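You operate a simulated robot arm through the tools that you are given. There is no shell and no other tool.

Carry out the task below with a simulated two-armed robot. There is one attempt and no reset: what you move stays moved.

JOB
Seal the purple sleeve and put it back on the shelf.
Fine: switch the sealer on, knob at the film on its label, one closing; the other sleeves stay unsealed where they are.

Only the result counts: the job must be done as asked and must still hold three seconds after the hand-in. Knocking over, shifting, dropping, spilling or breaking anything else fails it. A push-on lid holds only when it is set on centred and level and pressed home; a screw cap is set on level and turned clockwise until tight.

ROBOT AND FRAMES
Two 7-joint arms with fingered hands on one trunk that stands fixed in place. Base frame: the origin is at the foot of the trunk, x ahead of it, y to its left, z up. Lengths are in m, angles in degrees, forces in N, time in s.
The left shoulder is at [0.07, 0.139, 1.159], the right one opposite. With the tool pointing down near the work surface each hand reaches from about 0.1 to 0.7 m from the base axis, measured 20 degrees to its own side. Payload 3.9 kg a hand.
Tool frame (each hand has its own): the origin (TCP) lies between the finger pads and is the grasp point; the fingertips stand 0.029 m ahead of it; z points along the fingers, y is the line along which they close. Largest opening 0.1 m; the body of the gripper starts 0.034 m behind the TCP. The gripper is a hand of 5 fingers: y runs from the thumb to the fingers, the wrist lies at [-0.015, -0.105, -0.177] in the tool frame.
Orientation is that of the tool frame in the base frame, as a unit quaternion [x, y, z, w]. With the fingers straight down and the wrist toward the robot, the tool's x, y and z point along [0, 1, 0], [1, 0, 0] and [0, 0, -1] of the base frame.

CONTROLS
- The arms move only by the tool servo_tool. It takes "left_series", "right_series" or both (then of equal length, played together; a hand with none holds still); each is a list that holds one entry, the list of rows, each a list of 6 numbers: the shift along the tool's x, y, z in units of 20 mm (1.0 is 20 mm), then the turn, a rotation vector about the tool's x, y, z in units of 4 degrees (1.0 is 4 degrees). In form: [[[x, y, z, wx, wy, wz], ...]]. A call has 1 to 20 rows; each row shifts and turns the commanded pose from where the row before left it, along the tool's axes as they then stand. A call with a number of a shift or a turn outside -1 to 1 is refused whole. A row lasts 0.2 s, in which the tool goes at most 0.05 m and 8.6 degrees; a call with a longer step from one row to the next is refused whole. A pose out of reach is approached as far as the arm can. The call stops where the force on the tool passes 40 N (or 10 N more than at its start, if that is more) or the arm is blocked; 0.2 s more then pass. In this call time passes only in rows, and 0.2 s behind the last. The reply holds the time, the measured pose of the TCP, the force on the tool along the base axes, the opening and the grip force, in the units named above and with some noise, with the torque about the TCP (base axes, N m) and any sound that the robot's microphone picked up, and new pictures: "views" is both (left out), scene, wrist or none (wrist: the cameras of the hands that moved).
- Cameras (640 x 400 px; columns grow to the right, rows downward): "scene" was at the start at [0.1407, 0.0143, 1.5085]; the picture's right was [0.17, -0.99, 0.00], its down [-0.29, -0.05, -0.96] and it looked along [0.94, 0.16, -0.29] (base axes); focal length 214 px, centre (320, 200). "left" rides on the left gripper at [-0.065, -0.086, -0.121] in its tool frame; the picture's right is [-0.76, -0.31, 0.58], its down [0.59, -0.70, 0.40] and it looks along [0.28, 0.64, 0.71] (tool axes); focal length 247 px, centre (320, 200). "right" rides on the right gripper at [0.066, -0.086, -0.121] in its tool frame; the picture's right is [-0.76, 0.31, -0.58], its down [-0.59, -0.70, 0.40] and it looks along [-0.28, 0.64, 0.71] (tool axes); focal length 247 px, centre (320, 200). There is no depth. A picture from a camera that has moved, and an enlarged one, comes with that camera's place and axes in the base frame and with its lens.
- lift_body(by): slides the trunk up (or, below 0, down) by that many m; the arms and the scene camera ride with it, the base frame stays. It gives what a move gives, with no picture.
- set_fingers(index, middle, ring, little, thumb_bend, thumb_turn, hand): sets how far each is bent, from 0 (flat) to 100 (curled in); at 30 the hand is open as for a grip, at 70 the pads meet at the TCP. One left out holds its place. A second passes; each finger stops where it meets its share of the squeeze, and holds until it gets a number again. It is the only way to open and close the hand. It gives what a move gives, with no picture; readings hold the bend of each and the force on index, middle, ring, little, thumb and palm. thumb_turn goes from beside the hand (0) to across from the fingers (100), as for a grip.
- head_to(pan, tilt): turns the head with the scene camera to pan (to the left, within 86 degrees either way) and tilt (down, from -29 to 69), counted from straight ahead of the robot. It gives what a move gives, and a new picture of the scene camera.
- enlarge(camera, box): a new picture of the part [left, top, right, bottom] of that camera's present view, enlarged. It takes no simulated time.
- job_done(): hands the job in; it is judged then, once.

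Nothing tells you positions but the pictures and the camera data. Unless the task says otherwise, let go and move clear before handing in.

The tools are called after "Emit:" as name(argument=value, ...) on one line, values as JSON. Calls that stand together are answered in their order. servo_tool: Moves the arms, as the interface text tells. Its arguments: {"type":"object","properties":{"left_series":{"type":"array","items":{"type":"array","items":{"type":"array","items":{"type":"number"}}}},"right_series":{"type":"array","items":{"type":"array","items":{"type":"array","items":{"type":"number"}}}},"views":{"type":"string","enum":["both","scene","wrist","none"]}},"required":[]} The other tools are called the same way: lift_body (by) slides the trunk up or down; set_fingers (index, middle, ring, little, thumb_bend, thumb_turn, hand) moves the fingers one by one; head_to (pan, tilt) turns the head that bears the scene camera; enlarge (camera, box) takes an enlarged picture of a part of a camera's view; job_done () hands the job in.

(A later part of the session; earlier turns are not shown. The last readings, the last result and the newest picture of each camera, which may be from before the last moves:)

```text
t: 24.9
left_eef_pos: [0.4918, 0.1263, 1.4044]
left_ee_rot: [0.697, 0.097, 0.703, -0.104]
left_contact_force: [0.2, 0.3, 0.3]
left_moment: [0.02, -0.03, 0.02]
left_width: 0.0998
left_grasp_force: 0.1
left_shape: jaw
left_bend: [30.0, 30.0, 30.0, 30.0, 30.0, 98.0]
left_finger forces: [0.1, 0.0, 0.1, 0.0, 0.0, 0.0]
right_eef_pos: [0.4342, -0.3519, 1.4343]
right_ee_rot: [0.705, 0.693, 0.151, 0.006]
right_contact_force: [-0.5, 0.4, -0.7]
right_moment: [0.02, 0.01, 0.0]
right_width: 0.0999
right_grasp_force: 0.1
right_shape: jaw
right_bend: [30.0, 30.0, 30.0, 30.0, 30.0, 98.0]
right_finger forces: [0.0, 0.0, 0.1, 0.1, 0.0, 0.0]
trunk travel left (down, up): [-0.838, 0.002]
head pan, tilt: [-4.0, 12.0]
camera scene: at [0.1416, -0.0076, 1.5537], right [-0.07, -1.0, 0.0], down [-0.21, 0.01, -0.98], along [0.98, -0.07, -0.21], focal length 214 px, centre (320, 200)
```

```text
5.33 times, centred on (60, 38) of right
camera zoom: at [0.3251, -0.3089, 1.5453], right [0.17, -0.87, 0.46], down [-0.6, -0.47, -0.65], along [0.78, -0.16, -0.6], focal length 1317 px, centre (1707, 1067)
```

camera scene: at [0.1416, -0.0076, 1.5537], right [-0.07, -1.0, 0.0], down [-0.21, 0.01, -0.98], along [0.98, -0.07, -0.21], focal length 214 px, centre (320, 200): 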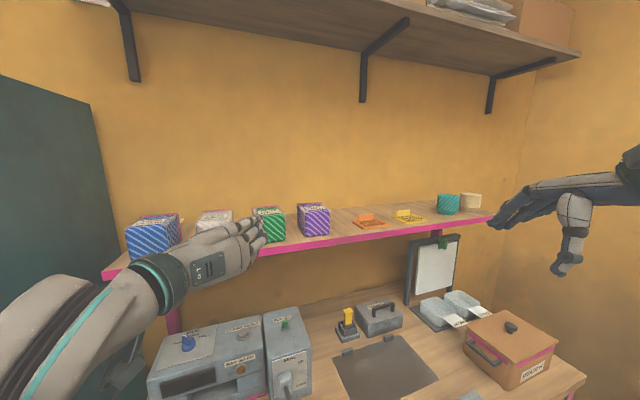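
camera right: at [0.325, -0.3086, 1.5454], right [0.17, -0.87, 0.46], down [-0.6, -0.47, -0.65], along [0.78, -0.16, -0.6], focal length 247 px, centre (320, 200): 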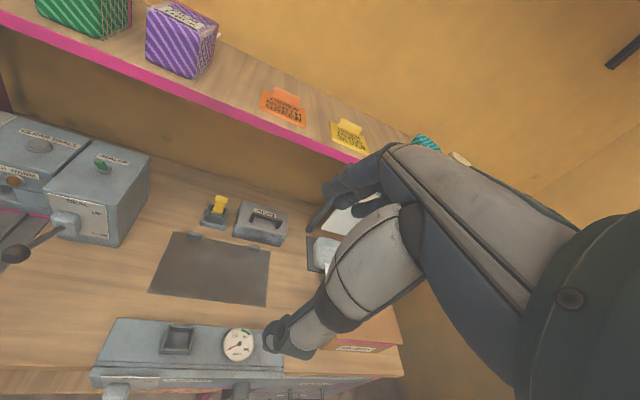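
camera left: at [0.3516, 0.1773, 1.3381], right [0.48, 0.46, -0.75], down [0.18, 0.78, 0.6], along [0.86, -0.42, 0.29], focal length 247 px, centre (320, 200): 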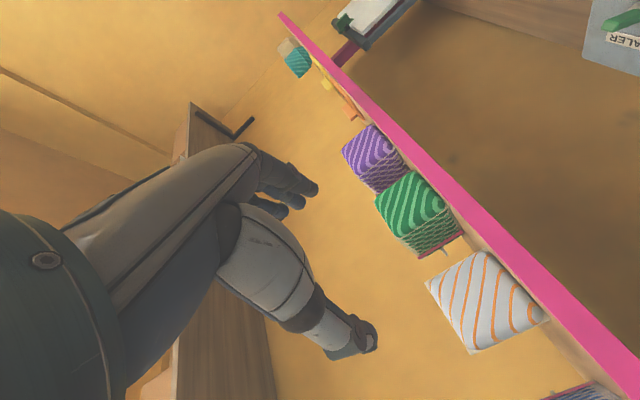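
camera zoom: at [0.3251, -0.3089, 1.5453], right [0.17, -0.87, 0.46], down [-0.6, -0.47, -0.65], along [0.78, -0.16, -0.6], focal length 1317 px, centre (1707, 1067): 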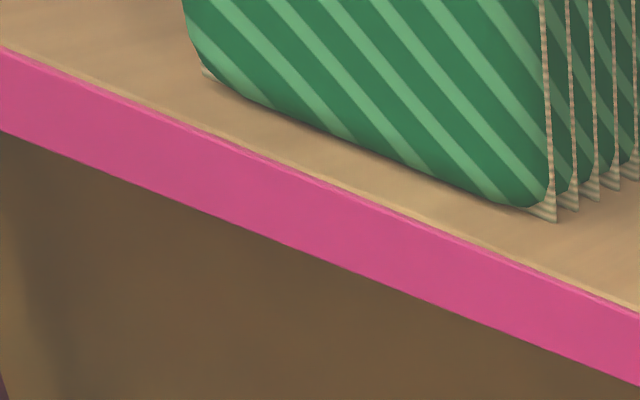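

The fingers span about −0.03 to +0.04 m vertically around the TCP, and the gap to the green sleeve is enough for the thumb. I'll bring the left hand in front of the purple sleeve.

Emit:
servo_tool(left_series=[[[0.052, 0.952, 0.193, 0, 0, 0], [0.052, 0.952, 0.193, 0, 0, 0], [0.052, 0.952, 0.193, 0, 0, 0], [0.052, 0.952, 0.193, 0, 0, 0], [0.052, 0.952, 0.193, 0, 0, 0], [0.052, 0.952, 0.193, 0, 0, 0], [0.052, 0.952, 0.193, 0, 0, 0], [0.052, 0.952, 0.193, 0, 0, 0], [0.052, 0.952, 0.193, 0, 0, 0], [0.052, 0.952, 0.193, 0, 0, 0], [0.052, 0.952, 0.193, 0, 0, 0], [0.052, 0.952, 0.193, -0.575, 0, 0], [-0.75, 0, 0.706, 0, 0, 0], [-0.75, 0, 0.706, 0, 0, 0], [-0.75, 0, 0.706, 0, 0, 0], [-0.75, 0, 0.706, 0, 0, 0]]])

Emit:
enlarge(camera="scene", box=[220, 160, 380, 260])

Emit:
enlarge(camera="right", box=[40, 0, 280, 150])

```text
t: 28.3
left_eef_pos: [0.6574, -0.0631, 1.3549]
left_ee_rot: [0.699, 0.083, 0.705, -0.09]
left_contact_force: [0.2, 1.0, 0.0]
left_moment: [-0.05, -0.03, 0.02]
left_width: 0.1
left_grasp_force: 0.1
left_shape: jaw
left_bend: [30.0, 30.0, 30.0, 30.0, 30.0, 98.0]
left_finger forces: [0.0, 0.1, 0.1, 0.1, 0.1, 0.0]
right_eef_pos: [0.4356, -0.3509, 1.4342]
right_ee_rot: [0.706, 0.692, 0.151, 0.005]
right_contact_force: [-0.5, -0.4, 0.5]
right_moment: [-0.01, 0.0, 0.02]
right_width: 0.0997
right_grasp_force: 0.0
right_shape: jaw
right_bend: [30.0, 30.0, 30.0, 30.0, 30.0, 98.0]
right_finger forces: [0.0, 0.0, 0.0, 0.0, 0.0, 0.1]
trunk travel left (down, up): [-0.838, 0.002]
head pan, tilt: [-4.0, 12.0]
camera scene: at [0.1425, -0.0071, 1.5537], right [-0.07, -1.0, 0.0], down [-0.21, 0.01, -0.98], along [0.98, -0.07, -0.21], focal length 214 px, centre (320, 200)
camera left: at [0.5199, -0.0081, 1.289], right [0.49, 0.44, -0.75], down [0.21, 0.77, 0.6], along [0.84, -0.45, 0.29], focal length 247 px, centre (320, 200)
```

scene: 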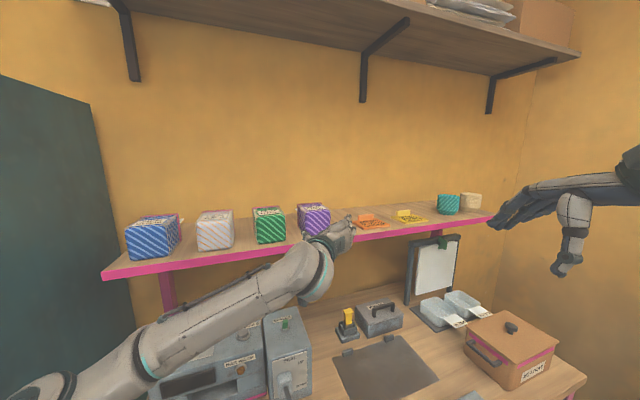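
left: 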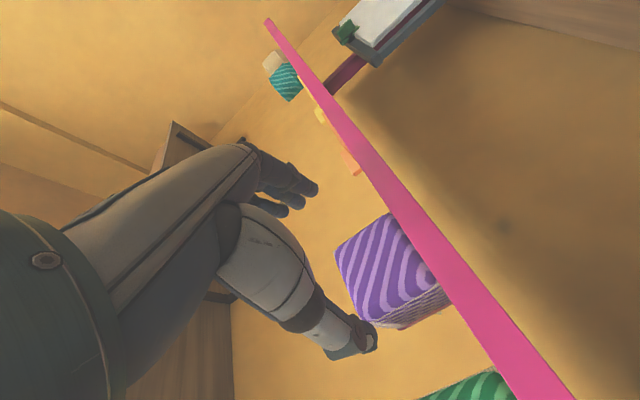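

```text
4.00 times, centred on (300, 210) of scene
camera zoom: at [0.1425, -0.0071, 1.5537], right [-0.07, -1.0, 0.0], down [-0.21, 0.01, -0.98], along [0.98, -0.07, -0.21], focal length 858 px, centre (400, 160)
```

zoom: 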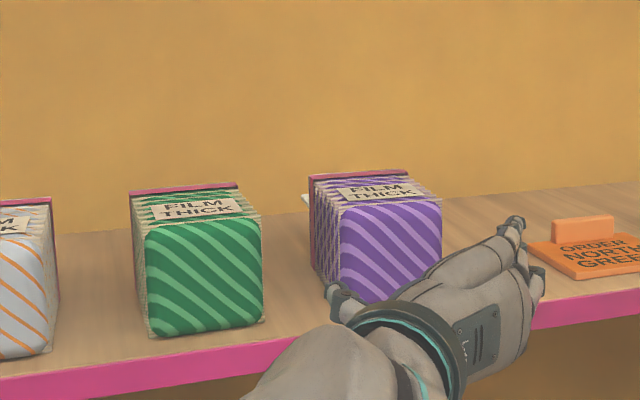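

```text
2.67 times, centred on (160, 75) of right
camera zoom: at [0.326, -0.3084, 1.5452], right [0.17, -0.87, 0.46], down [-0.6, -0.47, -0.65], along [0.78, -0.16, -0.6], focal length 659 px, centre (747, 533)
```

zoom: 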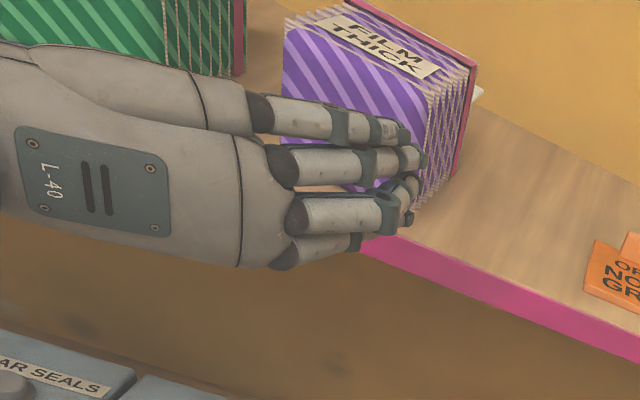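

The hand is aligned with the sleeve, with the thumb clear of both the purple and green sleeves. I'll advance to the grasp depth.

Emit:
servo_tool(left_series=[[[0.25, 0.1, 0.6, 0, 0, 0], [0, 0, 0.8, 0, 0, 0], [0, 0, 0.8, 0, 0, 0], [0, 0, 0.8, 0, 0, 0], [0, 0, 0.8, 0, 0, 0], [0, 0, 0.8, 0, 0, 0], [0, 0, 0.7, 0, 0, 0], [0, 0, 0.7, 0, 0, 0]]])

Emit:
enlarge(camera="scene", box=[220, 160, 380, 260])

Emit:
enlarge(camera="right", box=[40, 0, 280, 150])

```text
t: 30.1
left_eef_pos: [0.7726, -0.0362, 1.3616]
left_ee_rot: [0.699, 0.082, 0.705, -0.089]
left_contact_force: [-1.4, -0.9, -0.6]
left_moment: [-0.04, 0.01, -0.01]
left_width: 0.0998
left_grasp_force: 0.1
left_shape: jaw
left_bend: [30.0, 30.0, 30.0, 30.0, 30.0, 98.0]
left_finger forces: [0.8, 0.0, 0.1, 0.0, 0.2, 0.0]
right_eef_pos: [0.4351, -0.3511, 1.4342]
right_ee_rot: [0.706, 0.692, 0.15, 0.006]
right_contact_force: [0.7, 0.5, 0.9]
right_moment: [0.03, -0.01, -0.02]
right_width: 0.1
right_grasp_force: 0.0
right_shape: jaw
right_bend: [30.0, 30.0, 30.0, 30.0, 30.0, 98.0]
right_finger forces: [0.0, 0.1, 0.0, 0.1, 0.1, 0.0]
trunk travel left (down, up): [-0.838, 0.002]
head pan, tilt: [-4.0, 12.0]
camera scene: at [0.1419, -0.0075, 1.5537], right [-0.07, -1.0, 0.0], down [-0.21, 0.01, -0.98], along [0.98, -0.07, -0.21], focal length 214 px, centre (320, 200)
camera left: at [0.6355, 0.0187, 1.295], right [0.49, 0.44, -0.75], down [0.21, 0.77, 0.6], along [0.84, -0.45, 0.29], focal length 247 px, centre (320, 200)
```

scene: 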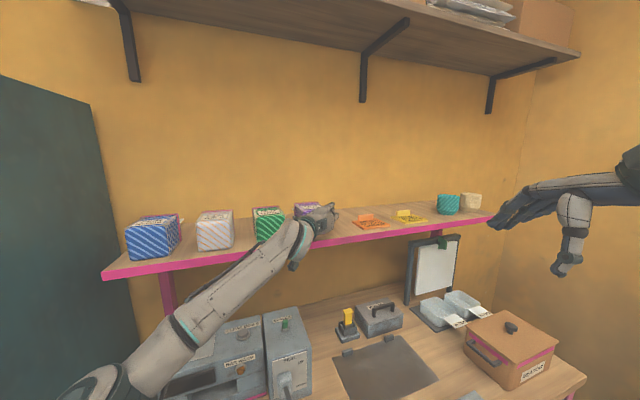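
left: 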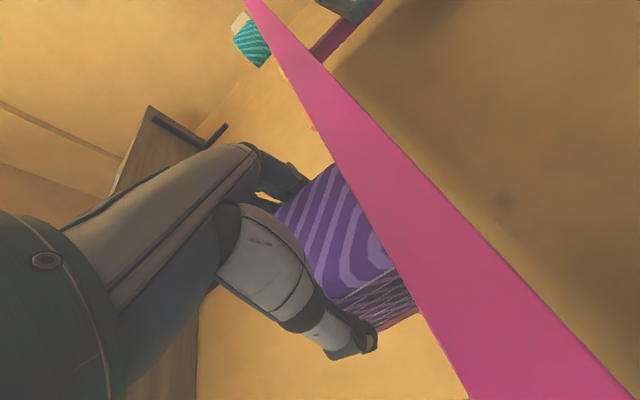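

```text
4.00 times, centred on (300, 210) of scene
camera zoom: at [0.1419, -0.0075, 1.5537], right [-0.07, -1.0, 0.0], down [-0.21, 0.01, -0.98], along [0.98, -0.07, -0.21], focal length 858 px, centre (400, 160)
```

zoom: 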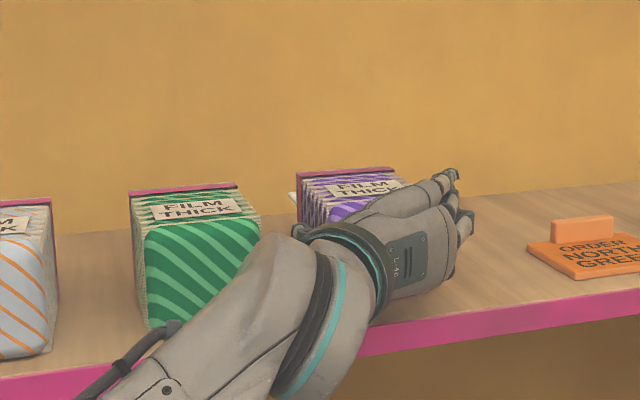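

```text
2.67 times, centred on (160, 75) of right
camera zoom: at [0.3255, -0.3088, 1.5452], right [0.17, -0.87, 0.46], down [-0.6, -0.47, -0.65], along [0.78, -0.16, -0.6], focal length 659 px, centre (747, 533)
```

zoom: 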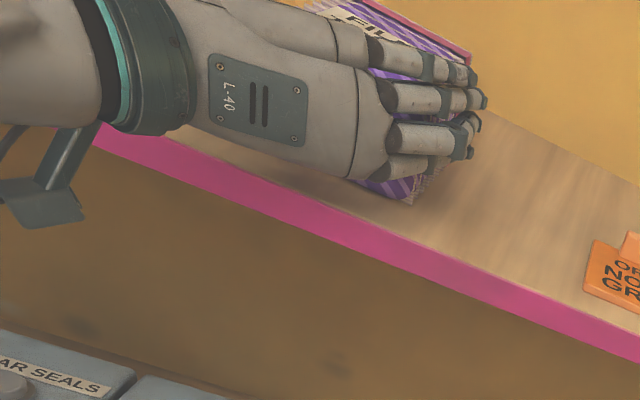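

Reading the picture, the sleeve has been nudged about 1 cm but it sits between thumb and fingers, clear of the green one. I'll close the hand on it.

Emit:
set_fingers(hand="left", thumb_bend=60, index=60, middle=60, ring=60, little=60)

Emit:
enlarge(camera="scene", box=[220, 160, 380, 260])

Emit:
enlarge(camera="right", box=[40, 0, 280, 150])

Emit:
enlarge(camera="left", box=[220, 100, 460, 370])

```text
t: 31.1
left_eef_pos: [0.7727, -0.0355, 1.3615]
left_ee_rot: [0.698, 0.083, 0.706, -0.09]
left_contact_force: [2.1, 2.5, 7.2]
left_moment: [0.36, 0.29, -0.13]
left_width: 0.0873
left_grasp_force: 37.7
left_shape: fingers
left_bend: [35.0, 47.0, 49.0, 60.0, 47.0, 97.0]
left_finger forces: [17.1, 8.4, 11.0, 0.0, 39.4, 0.0]
right_eef_pos: [0.4345, -0.3521, 1.4331]
right_ee_rot: [0.706, 0.692, 0.151, 0.006]
right_contact_force: [0.4, 0.2, -0.6]
right_moment: [-0.01, -0.02, 0.01]
right_width: 0.0999
right_grasp_force: 0.0
right_shape: jaw
right_bend: [30.0, 30.0, 30.0, 30.0, 30.0, 98.0]
right_finger forces: [0.0, 0.0, 0.0, 0.0, 0.0, 0.0]
trunk travel left (down, up): [-0.838, 0.002]
head pan, tilt: [-4.0, 12.0]
```

```text
4.00 times, centred on (300, 210) of scene
camera zoom: at [0.1411, -0.0073, 1.5538], right [-0.07, -1.0, 0.0], down [-0.21, 0.01, -0.98], along [0.98, -0.07, -0.21], focal length 858 px, centre (400, 160)
```

zoom: 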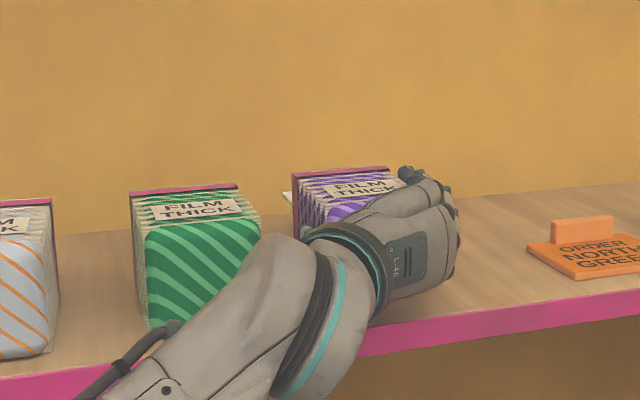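

```text
2.67 times, centred on (160, 75) of right
camera zoom: at [0.3246, -0.3086, 1.5455], right [0.17, -0.87, 0.46], down [-0.6, -0.47, -0.65], along [0.78, -0.16, -0.6], focal length 659 px, centre (747, 533)
```

zoom: 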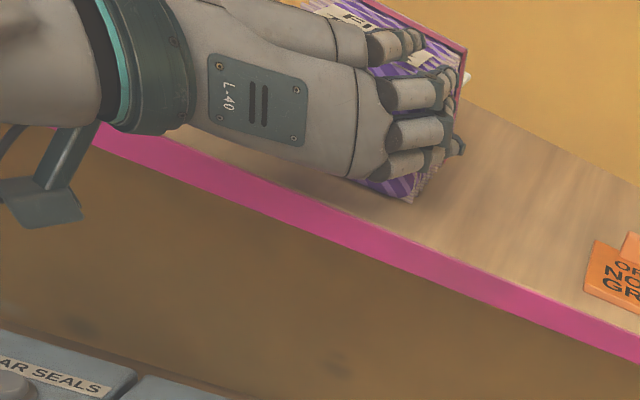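

```text
1.48 times, centred on (340, 235) of left
camera zoom: at [0.6347, 0.0191, 1.2955], right [0.49, 0.45, -0.75], down [0.21, 0.77, 0.6], along [0.84, -0.45, 0.29], focal length 366 px, centre (290, 148)
```

zoom: 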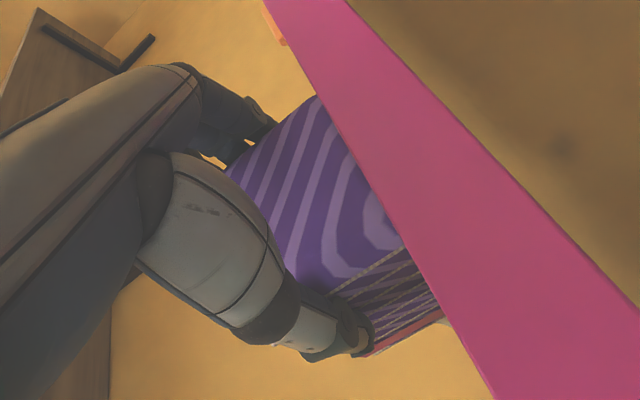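

The grip is firm: index, middle and ring press against the thumb, and the little finger lies over the top. I'll lift straight up.

Emit:
servo_tool(left_series=[[[0.5, 0, 0, 0, 0, 0], [0.5, 0, 0, 0, 0, 0], [0.5, 0, 0, 0, 0, 0], [0.5, 0, 0, 0, 0, 0], [0, 0, 0, 0, 0, 0]]])

Emit:
enlarge(camera="right", box=[40, 0, 280, 150])

Emit:
enlarge(camera="scene", box=[220, 160, 380, 260])

```text
t: 32.3
left_eef_pos: [0.773, -0.038, 1.402]
left_ee_rot: [0.699, 0.083, 0.705, -0.088]
left_contact_force: [-0.1, 0.4, -2.5]
left_moment: [-0.06, 0.15, 0.01]
left_width: 0.0875
left_grasp_force: 36.2
left_shape: fingers
left_bend: [34.0, 48.0, 50.0, 60.0, 48.0, 94.0]
left_finger forces: [18.3, 7.7, 8.7, 0.0, 36.6, 0.1]
right_eef_pos: [0.4351, -0.3511, 1.4333]
right_ee_rot: [0.706, 0.692, 0.151, 0.006]
right_contact_force: [-0.8, 0.6, 0.2]
right_moment: [-0.01, 0.0, -0.02]
right_width: 0.0999
right_grasp_force: 0.0
right_shape: jaw
right_bend: [30.0, 30.0, 30.0, 30.0, 30.0, 98.0]
right_finger forces: [0.0, 0.1, 0.0, 0.0, 0.0, 0.1]
trunk travel left (down, up): [-0.838, 0.002]
head pan, tilt: [-4.0, 12.0]
camera scene: at [0.1422, -0.0075, 1.5537], right [-0.07, -1.0, 0.0], down [-0.21, 0.01, -0.98], along [0.98, -0.07, -0.21], focal length 214 px, centre (320, 200)
camera left: at [0.6357, 0.0176, 1.3355], right [0.49, 0.44, -0.75], down [0.21, 0.77, 0.6], along [0.84, -0.45, 0.28], focal length 247 px, centre (320, 200)
```

scene: 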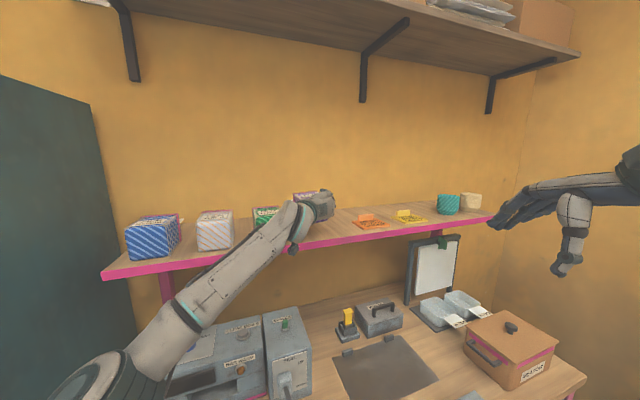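
left: 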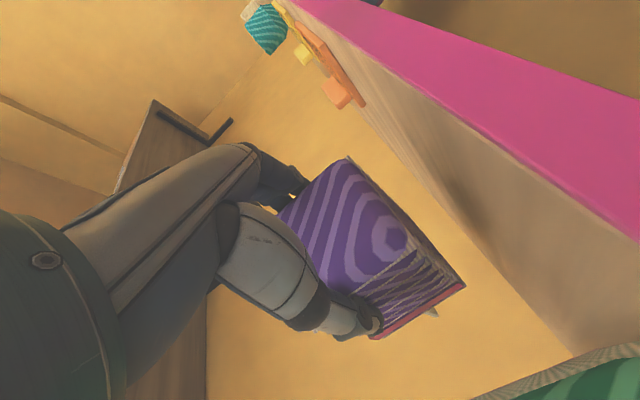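

```text
2.67 times, centred on (160, 75) of right
camera zoom: at [0.3258, -0.3088, 1.5451], right [0.17, -0.87, 0.46], down [-0.6, -0.47, -0.65], along [0.78, -0.16, -0.6], focal length 659 px, centre (747, 533)
```

zoom: 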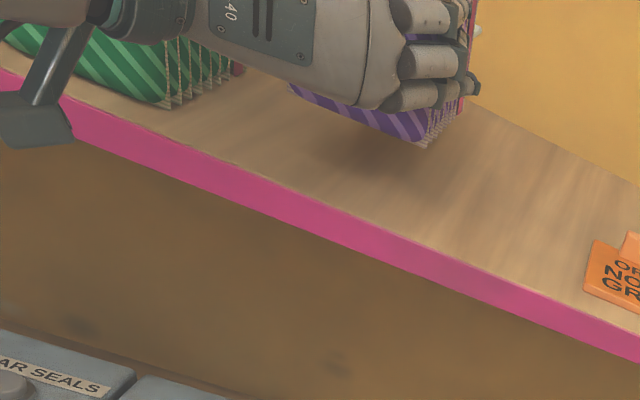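

```text
4.00 times, centred on (300, 210) of scene
camera zoom: at [0.1422, -0.0075, 1.5537], right [-0.07, -1.0, 0.0], down [-0.21, 0.01, -0.98], along [0.98, -0.07, -0.21], focal length 858 px, centre (400, 160)
```

zoom: 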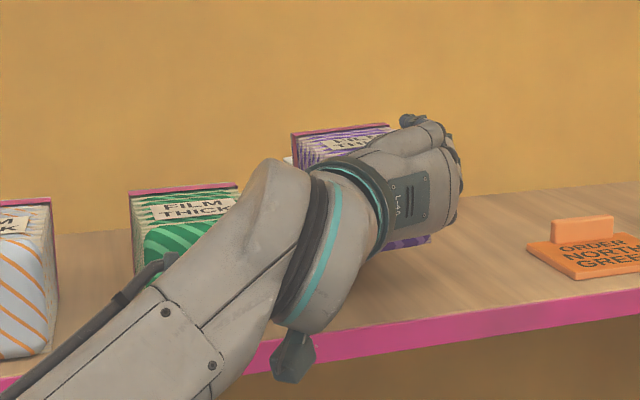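

The sleeve lifts cleanly and level. However, the wrist-camera bracket hangs lower than the sleeve's bottom and would hit the bench. I'll set the sleeve back down here and regrasp with the hand pitched down about 20° so the sleeve can lie flat on the mat.

Emit:
servo_tool(left_series=[[[-0.5, 0, 0, 0, 0, 0], [-0.5, 0, 0, 0, 0, 0], [-0.5, 0, 0, 0, 0, 0], [-0.42, 0, 0, 0, 0, 0], [0, 0, 0, 0, 0, 0]]], views="none")

Emit:
enlarge(camera="right", box=[40, 0, 280, 150])

```text
t: 33.5
left_eef_pos: [0.7722, -0.0385, 1.3648]
left_ee_rot: [0.698, 0.082, 0.706, -0.089]
left_contact_force: [1.3, -1.4, 3.8]
left_moment: [0.14, 0.15, -0.04]
left_width: 0.0875
left_grasp_force: 36.6
left_shape: fingers
left_bend: [34.0, 48.0, 50.0, 60.0, 48.0, 95.0]
left_finger forces: [17.1, 8.4, 11.0, 0.1, 37.0, 0.1]
right_eef_pos: [0.434, -0.3522, 1.4339]
right_ee_rot: [0.706, 0.692, 0.151, 0.006]
right_contact_force: [0.4, 0.2, -0.9]
right_moment: [-0.04, -0.02, 0.0]
right_width: 0.0997
right_grasp_force: 0.0
right_shape: jaw
right_bend: [30.0, 30.0, 30.0, 30.0, 30.0, 98.0]
right_finger forces: [0.0, 0.1, 0.1, 0.0, 0.0, 0.0]
trunk travel left (down, up): [-0.838, 0.002]
head pan, tilt: [-4.0, 12.0]
```

```text
2.67 times, centred on (160, 75) of right
camera zoom: at [0.325, -0.3092, 1.5453], right [0.17, -0.87, 0.46], down [-0.6, -0.47, -0.65], along [0.78, -0.16, -0.6], focal length 659 px, centre (747, 533)
```

zoom: 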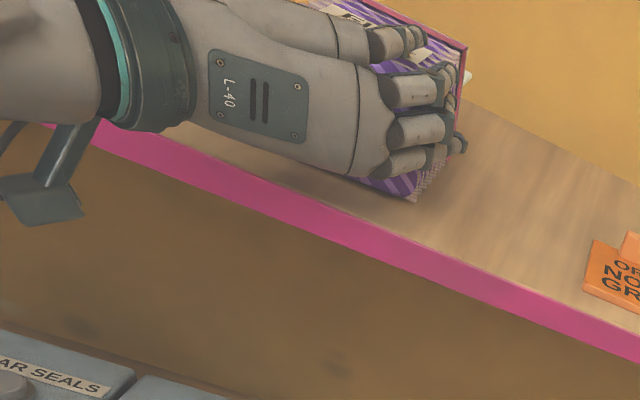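

Emit:
set_fingers(hand="left", thumb_bend=30, index=18, middle=20, ring=20, little=20)

Emit:
servo_tool(left_series=[[[0, 0, -0.6, 0, 0, 0], [0, 0, -0.8, 0, 0, 0], [0, 0, -0.8, 0, 0, 0], [0, 0, -0.8, 0, 0, 0], [0, 0, -0.8, 0, 0, 0], [0, 0, -0.8, 0, 0, 0], [0, 0, -0.8, 0, 0, 0], [0, 0, -0.8, 0, 0, 0]]])

Emit:
enlarge(camera="right", box=[80, 0, 280, 125])

Emit:
enlarge(camera="scene", box=[220, 160, 380, 260])

```text
t: 34.5
left_eef_pos: [0.7716, -0.038, 1.3632]
left_ee_rot: [0.699, 0.082, 0.705, -0.088]
left_contact_force: [-0.4, -0.1, 0.0]
left_moment: [-0.01, 0.02, 0.01]
left_width: 0.1155
left_grasp_force: 0.1
left_shape: fingers
left_bend: [18.0, 20.0, 20.0, 20.0, 30.0, 97.0]
left_finger forces: [0.0, 0.0, 0.0, 0.0, 0.0, 0.0]
right_eef_pos: [0.4343, -0.3514, 1.4338]
right_ee_rot: [0.706, 0.692, 0.15, 0.006]
right_contact_force: [-0.4, -0.8, -0.5]
right_moment: [-0.03, 0.02, -0.01]
right_width: 0.0998
right_grasp_force: 0.1
right_shape: jaw
right_bend: [30.0, 30.0, 30.0, 30.0, 30.0, 98.0]
right_finger forces: [0.0, 0.0, 0.0, 0.0, 0.1, 0.0]
trunk travel left (down, up): [-0.838, 0.002]
head pan, tilt: [-4.0, 12.0]
```

```text
t: 36.3
left_eef_pos: [0.6507, -0.0677, 1.3631]
left_ee_rot: [0.698, 0.082, 0.706, -0.09]
left_contact_force: [-0.2, -0.2, -0.2]
left_moment: [0.01, -0.03, 0.03]
left_width: 0.1154
left_grasp_force: 0.1
left_shape: fingers
left_bend: [18.0, 20.0, 20.0, 20.0, 30.0, 98.0]
left_finger forces: [0.0, 0.1, 0.0, 0.0, 0.1, 0.1]
right_eef_pos: [0.4332, -0.3516, 1.4346]
right_ee_rot: [0.706, 0.692, 0.15, 0.007]
right_contact_force: [-1.2, -0.6, -0.1]
right_moment: [-0.01, -0.03, 0.01]
right_width: 0.0999
right_grasp_force: 0.1
right_shape: jaw
right_bend: [30.0, 30.0, 30.0, 30.0, 30.0, 98.0]
right_finger forces: [0.0, 0.0, 0.0, 0.0, 0.0, 0.0]
trunk travel left (down, up): [-0.838, 0.002]
head pan, tilt: [-4.0, 12.0]
camera scene: at [0.141, -0.0078, 1.5538], right [-0.07, -1.0, 0.0], down [-0.21, 0.01, -0.98], along [0.98, -0.07, -0.21], focal length 214 px, centre (320, 200)
camera left: at [0.5133, -0.012, 1.2963], right [0.49, 0.45, -0.75], down [0.21, 0.77, 0.6], along [0.84, -0.45, 0.29], focal length 247 px, centre (320, 200)
```

scene: 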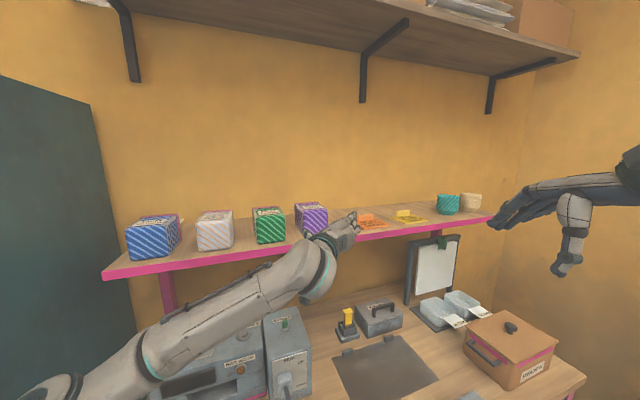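
left: 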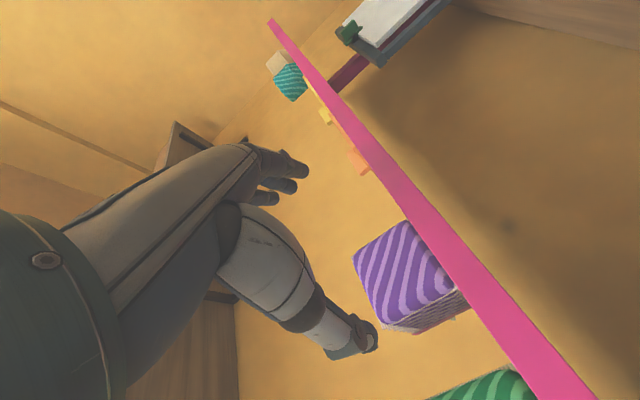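

```text
3.20 times, centred on (180, 62) of right
camera zoom: at [0.3245, -0.3091, 1.5454], right [0.17, -0.87, 0.46], down [-0.6, -0.47, -0.65], along [0.78, -0.16, -0.6], focal length 790 px, centre (768, 640)
```

zoom: 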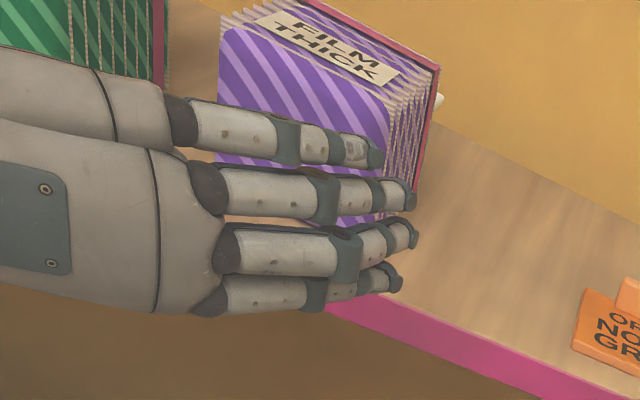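

```text
4.00 times, centred on (300, 210) of scene
camera zoom: at [0.141, -0.0078, 1.5538], right [-0.07, -1.0, 0.0], down [-0.21, 0.01, -0.98], along [0.98, -0.07, -0.21], focal length 858 px, centre (400, 160)
```

zoom: 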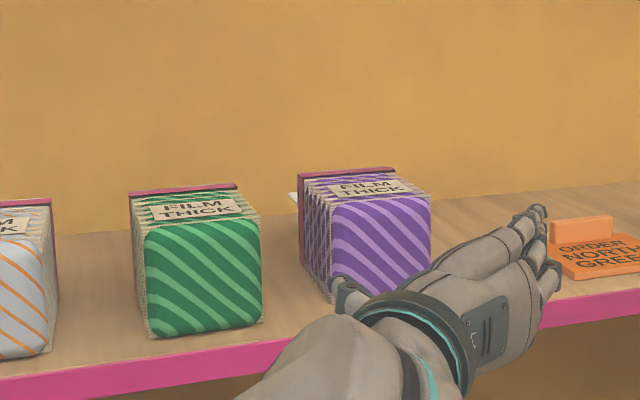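

The sleeve is flat again with all neighbours undisturbed. Now I'll pitch the hand down 20° and shift 1 cm left to line up for the regrasp.

Emit:
servo_tool(left_series=[[[0.4, -0.1, 0, 0, -1, 0], [0, -0.1, 0, 0, -1, 0], [0, -0.1, 0, 0, -1, 0], [0, -0.1, 0, 0, -1, 0], [0, -0.1, 0, 0, -1, 0], [0, 0, 0, 0, 0, 0]]])

Emit:
enlarge(camera="right", box=[40, 0, 280, 150])

Emit:
enlarge(camera="scene", box=[220, 160, 380, 260])

```text
t: 37.7
left_eef_pos: [0.6493, -0.0584, 1.3704]
left_ee_rot: [0.811, 0.097, 0.572, -0.073]
left_contact_force: [0.6, -0.4, 0.3]
left_moment: [-0.02, 0.03, 0.01]
left_width: 0.1156
left_grasp_force: 0.0
left_shape: fingers
left_bend: [18.0, 20.0, 20.0, 20.0, 30.0, 98.0]
left_finger forces: [0.0, 0.0, 0.0, 0.0, 0.0, 0.0]
right_eef_pos: [0.4351, -0.352, 1.4344]
right_ee_rot: [0.706, 0.692, 0.151, 0.006]
right_contact_force: [-0.3, 0.2, 0.3]
right_moment: [0.01, 0.0, 0.01]
right_width: 0.0997
right_grasp_force: 0.1
right_shape: jaw
right_bend: [30.0, 30.0, 30.0, 30.0, 30.0, 98.0]
right_finger forces: [0.0, 0.1, 0.0, 0.0, 0.1, 0.1]
trunk travel left (down, up): [-0.838, 0.002]
head pan, tilt: [-4.0, 12.0]
camera scene: at [0.1418, -0.0075, 1.5537], right [-0.07, -1.0, 0.0], down [-0.21, 0.01, -0.98], along [0.98, -0.07, -0.21], focal length 214 px, centre (320, 200)
camera left: at [0.4967, -0.0065, 1.3492], right [0.21, 0.38, -0.9], down [0.39, 0.82, 0.43], along [0.9, -0.44, 0.02], focal length 247 px, centre (320, 200)
```

scene: 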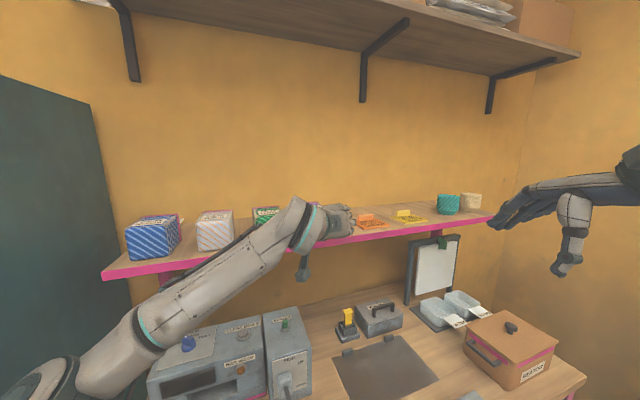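
left: 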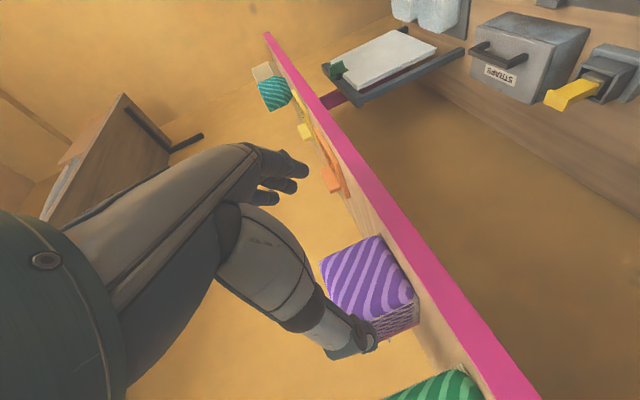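

```text
2.67 times, centred on (160, 75) of right
camera zoom: at [0.3253, -0.3088, 1.5452], right [0.17, -0.87, 0.46], down [-0.6, -0.47, -0.65], along [0.78, -0.16, -0.6], focal length 659 px, centre (747, 533)
```

zoom: 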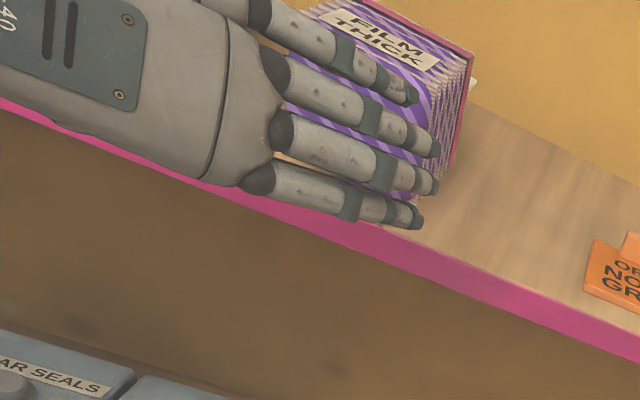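

```text
4.00 times, centred on (300, 210) of scene
camera zoom: at [0.1418, -0.0075, 1.5537], right [-0.07, -1.0, 0.0], down [-0.21, 0.01, -0.98], along [0.98, -0.07, -0.21], focal length 858 px, centre (400, 160)
```

zoom: 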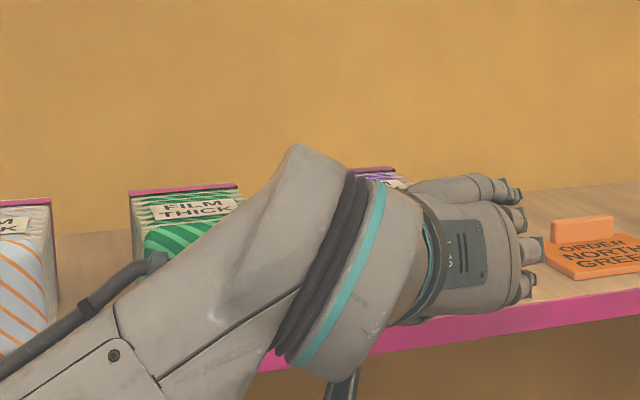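

Reach at this pitch is fine. I'll move in level along the sleeve axis and grip again.

Emit:
servo_tool(left_series=[[[0.039, 0, 0.837, 0, 0, 0], [0.039, 0, 0.837, 0, 0, 0], [0.274, 0, 0.752, 0, 0, 0], [0.274, 0, 0.752, 0, 0, 0], [0.274, 0, 0.752, 0, 0, 0], [0.274, 0, 0.752, 0, 0, 0], [0.274, 0, 0.752, 0, 0, 0], [0.274, 0, 0.752, 0, 0, 0]]], views="wrist")

Emit:
enlarge(camera="right", box=[40, 0, 280, 150])

Emit:
enlarge(camera="scene", box=[220, 160, 380, 260])

```text
t: 39.5
left_eef_pos: [0.7733, -0.0283, 1.3622]
left_ee_rot: [0.811, 0.096, 0.572, -0.074]
left_contact_force: [0.0, -0.4, 0.0]
left_moment: [-0.02, -0.01, 0.0]
left_width: 0.1156
left_grasp_force: 0.0
left_shape: fingers
left_bend: [18.0, 20.0, 20.0, 20.0, 30.0, 98.0]
left_finger forces: [0.0, 0.0, 0.0, 0.0, 0.1, 0.1]
right_eef_pos: [0.4351, -0.3526, 1.4351]
right_ee_rot: [0.706, 0.692, 0.15, 0.006]
right_contact_force: [0.5, -0.3, -0.3]
right_moment: [-0.03, 0.04, 0.0]
right_width: 0.0998
right_grasp_force: 0.1
right_shape: jaw
right_bend: [30.0, 30.0, 30.0, 30.0, 30.0, 98.0]
right_finger forces: [0.0, 0.0, 0.0, 0.1, 0.0, 0.0]
trunk travel left (down, up): [-0.838, 0.002]
head pan, tilt: [-4.0, 12.0]
camera left: at [0.621, 0.0232, 1.3421], right [0.21, 0.38, -0.9], down [0.39, 0.82, 0.43], along [0.9, -0.44, 0.02], focal length 247 px, centre (320, 200)
```

left: 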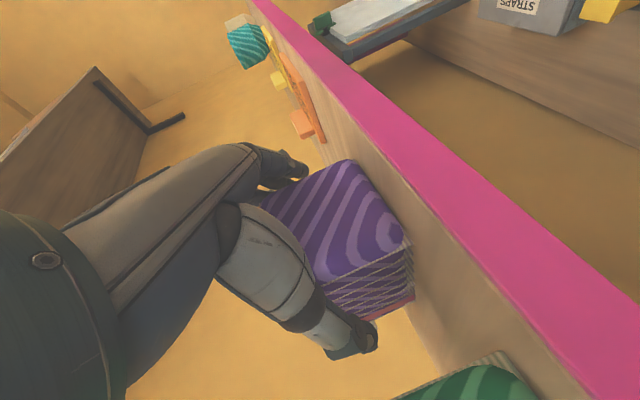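

```text
2.67 times, centred on (160, 75) of right
camera zoom: at [0.3255, -0.3092, 1.5451], right [0.17, -0.87, 0.46], down [-0.6, -0.47, -0.65], along [0.78, -0.16, -0.6], focal length 659 px, centre (747, 533)
```

zoom: 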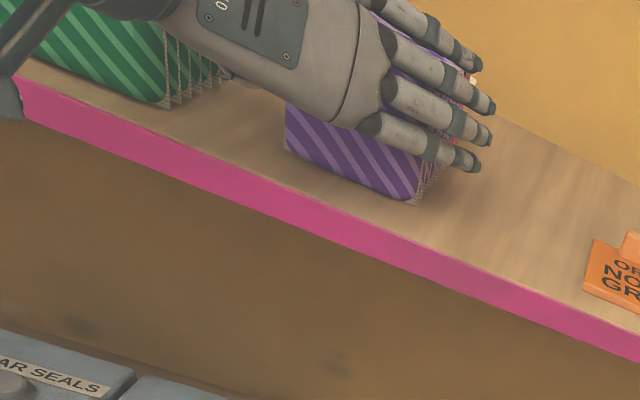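

```text
4.00 times, centred on (300, 210) of scene
camera zoom: at [0.142, -0.0079, 1.5537], right [-0.07, -1.0, 0.0], down [-0.21, 0.01, -0.98], along [0.98, -0.07, -0.21], focal length 858 px, centre (400, 160)
```

zoom: 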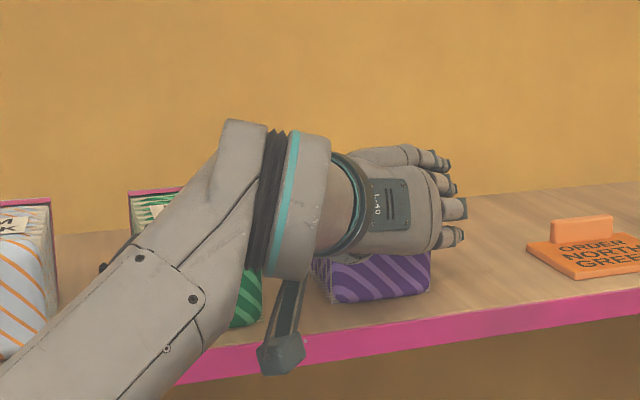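

Emit:
set_fingers(hand="left", thumb_bend=60, index=60, middle=60, ring=60)

Emit:
enlarge(camera="right", box=[40, 0, 280, 150])

Emit:
enlarge(camera="left", box=[220, 100, 460, 370])

```text
t: 40.5
left_eef_pos: [0.7721, -0.0279, 1.363]
left_ee_rot: [0.81, 0.095, 0.574, -0.073]
left_contact_force: [1.9, -1.5, 7.5]
left_moment: [0.2, 0.2, -0.04]
left_width: 0.0859
left_grasp_force: 31.0
left_shape: fingers
left_bend: [35.0, 47.0, 49.0, 20.0, 49.0, 96.0]
left_finger forces: [12.2, 8.1, 11.3, 0.1, 30.5, 0.0]
right_eef_pos: [0.4335, -0.352, 1.434]
right_ee_rot: [0.706, 0.692, 0.151, 0.006]
right_contact_force: [0.6, 0.1, -1.0]
right_moment: [-0.01, -0.03, 0.02]
right_width: 0.1001
right_grasp_force: 0.0
right_shape: jaw
right_bend: [30.0, 30.0, 30.0, 30.0, 30.0, 98.0]
right_finger forces: [0.1, 0.0, 0.1, 0.0, 0.0, 0.0]
trunk travel left (down, up): [-0.838, 0.002]
head pan, tilt: [-4.0, 12.0]
```

```text
2.67 times, centred on (160, 75) of right
camera zoom: at [0.3247, -0.3097, 1.5452], right [0.17, -0.87, 0.46], down [-0.6, -0.47, -0.65], along [0.78, -0.16, -0.6], focal length 659 px, centre (747, 533)
```

zoom: 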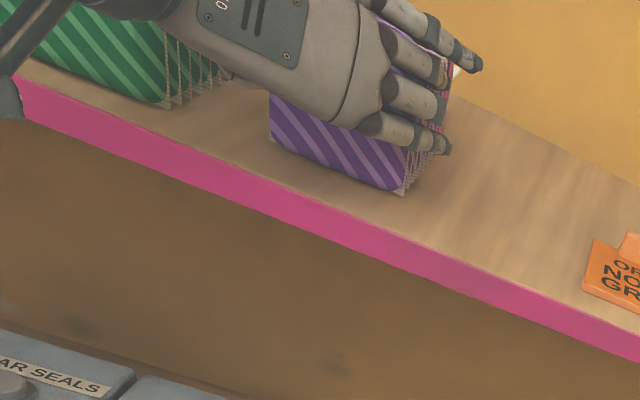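

```text
1.48 times, centred on (340, 235) of left
camera zoom: at [0.62, 0.0225, 1.3428], right [0.21, 0.38, -0.9], down [0.39, 0.82, 0.43], along [0.9, -0.44, 0.03], focal length 366 px, centre (290, 148)
```

zoom: 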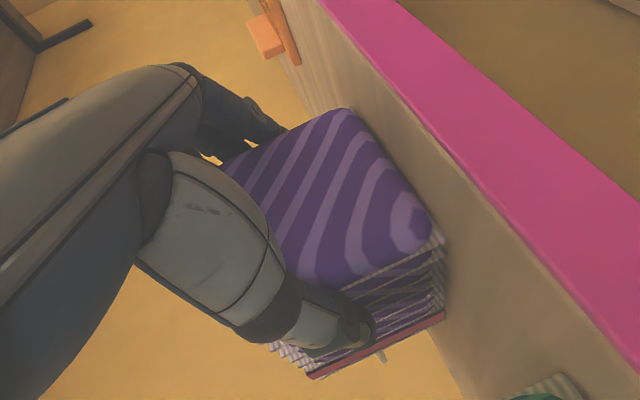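

Good grip again. I'll lift, then back straight away from the shelf.

Emit:
servo_tool(left_series=[[[0.564, 0, -0.205, 0, 0, 0], [0.564, 0, -0.205, 0, 0, 0], [0.564, 0, -0.205, 0, 0, 0], [0.564, 0, -0.205, 0, 0, 0], [-0.274, 0, -0.75, 0, 0, 0], [-0.342, 0, -0.94, 0, 0, 0], [-0.342, 0, -0.94, 0, 0, 0], [-0.342, 0, -0.94, 0, 0, 0], [-0.342, 0, -0.94, 0, 0, 0], [-0.342, 0, -0.94, 0, 0, 0], [-0.342, 0, -0.94, 0, 0, 0], [-0.342, 0, -0.94, 0, 0, 0], [-0.342, 0, -0.94, 0, 0, 0]]])

Emit:
head_to(pan=10, tilt=40)

```text
t: 43.3
left_eef_pos: [0.6003, -0.071, 1.4104]
left_ee_rot: [0.81, 0.096, 0.573, -0.074]
left_contact_force: [0.7, 0.0, -2.2]
left_moment: [-0.04, 0.15, 0.02]
left_width: 0.0862
left_grasp_force: 30.8
left_shape: fingers
left_bend: [35.0, 47.0, 50.0, 20.0, 49.0, 94.0]
left_finger forces: [12.7, 7.5, 9.3, 0.1, 31.1, 0.1]
right_eef_pos: [0.4337, -0.3523, 1.4341]
right_ee_rot: [0.706, 0.692, 0.151, 0.006]
right_contact_force: [0.0, -0.2, 0.8]
right_moment: [-0.02, -0.01, -0.04]
right_width: 0.1
right_grasp_force: 0.0
right_shape: jaw
right_bend: [30.0, 30.0, 30.0, 30.0, 30.0, 98.0]
right_finger forces: [0.0, 0.1, 0.0, 0.0, 0.1, 0.0]
trunk travel left (down, up): [-0.838, 0.002]
head pan, tilt: [-4.0, 12.0]
camera scene: at [0.1411, -0.0079, 1.5538], right [-0.07, -1.0, 0.0], down [-0.21, 0.01, -0.98], along [0.98, -0.07, -0.21], focal length 214 px, centre (320, 200)
camera left: at [0.4488, -0.0194, 1.3879], right [0.21, 0.38, -0.9], down [0.39, 0.82, 0.43], along [0.9, -0.44, 0.02], focal length 247 px, centre (320, 200)
```

scene: 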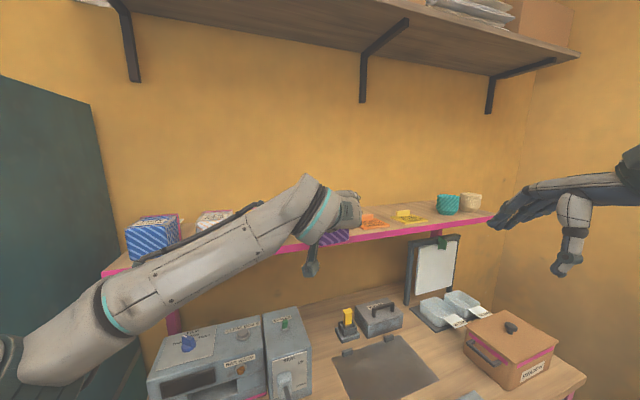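
left: 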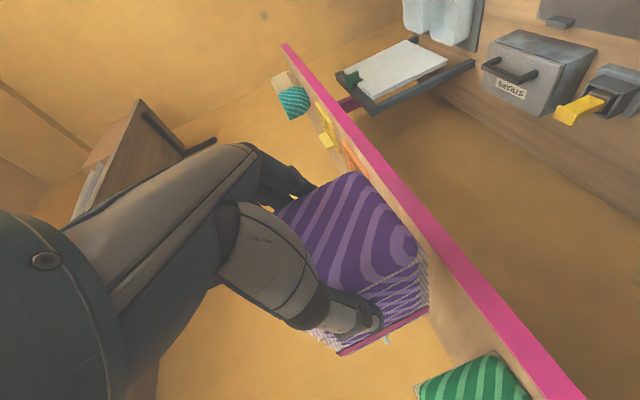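

```text
t: 44.2
left_eef_pos: [0.6033, -0.0708, 1.4085]
left_ee_rot: [0.81, 0.096, 0.573, -0.073]
left_contact_force: [0.2, 0.2, -2.0]
left_moment: [-0.07, 0.15, -0.01]
left_width: 0.0859
left_grasp_force: 30.2
left_shape: fingers
left_bend: [35.0, 47.0, 50.0, 20.0, 49.0, 94.0]
left_finger forces: [12.6, 7.5, 9.4, 0.0, 31.2, 0.1]
right_eef_pos: [0.435, -0.3514, 1.434]
right_ee_rot: [0.707, 0.691, 0.151, 0.006]
right_contact_force: [-0.1, -0.5, -0.1]
right_moment: [0.0, -0.01, -0.03]
right_width: 0.1001
right_grasp_force: 0.1
right_shape: jaw
right_bend: [30.0, 30.0, 30.0, 30.0, 30.0, 98.0]
right_finger forces: [0.0, 0.0, 0.0, 0.0, 0.0, 0.0]
trunk travel left (down, up): [-0.838, 0.002]
head pan, tilt: [10.0, 40.0]
camera scene: at [0.133, 0.0136, 1.5093], right [0.17, -0.98, 0.0], down [-0.63, -0.11, -0.77], along [0.75, 0.13, -0.64], focal length 214 px, centre (320, 200)
```

scene: 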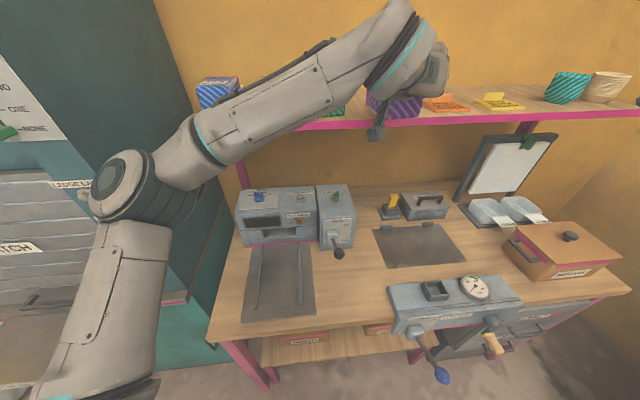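

The sleeve is held in the air, well clear of the shelf. Now I'll measure the sealer's slot and mat from this view.

Emit:
enlarge(camera="scene", box=[215, 175, 375, 275])

Emit:
enlarge(camera="scene", box=[215, 235, 375, 335])

Emit:
enlarge(camera="right", box=[0, 100, 160, 300])

```text
4.00 times, centred on (295, 225) of scene
camera zoom: at [0.133, 0.0136, 1.5093], right [0.17, -0.98, 0.0], down [-0.63, -0.11, -0.77], along [0.75, 0.13, -0.64], focal length 858 px, centre (420, 100)
```

zoom: 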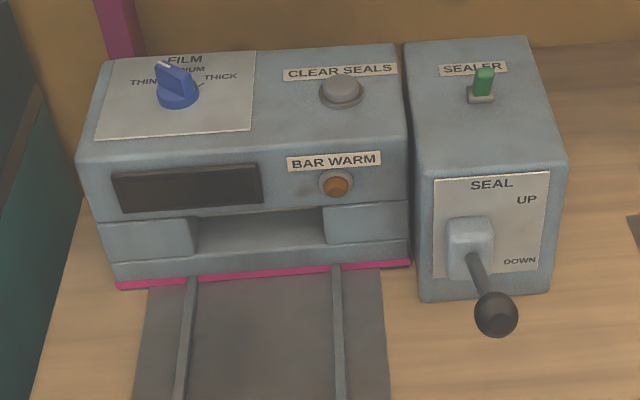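

```text
4.00 times, centred on (295, 285) of scene
camera zoom: at [0.133, 0.0136, 1.5093], right [0.17, -0.98, 0.0], down [-0.63, -0.11, -0.77], along [0.75, 0.13, -0.64], focal length 858 px, centre (420, -140)
```

zoom: 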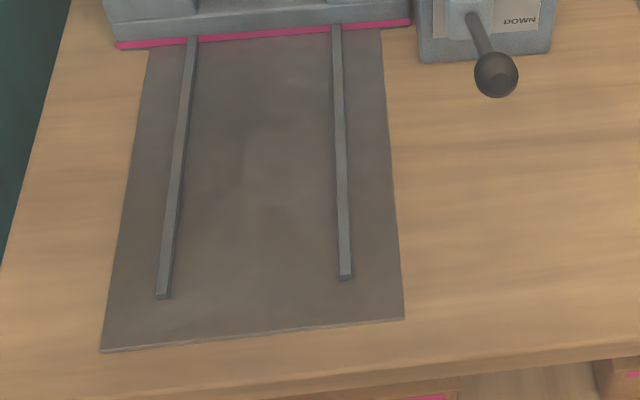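

```text
2.00 times, centred on (80, 200) of right
camera zoom: at [0.3258, -0.309, 1.5451], right [0.17, -0.87, 0.46], down [-0.6, -0.47, -0.65], along [0.78, -0.16, -0.6], focal length 494 px, centre (800, 200)
```

zoom: 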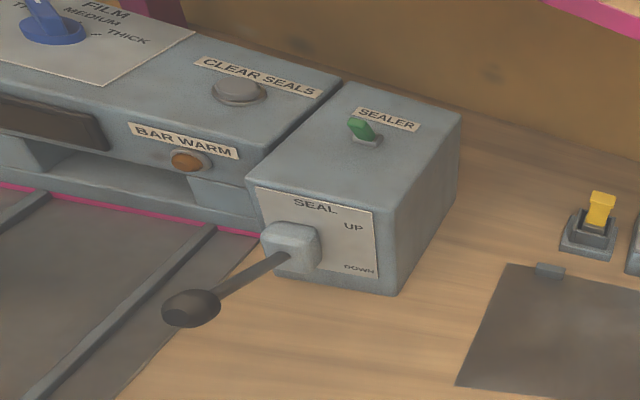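

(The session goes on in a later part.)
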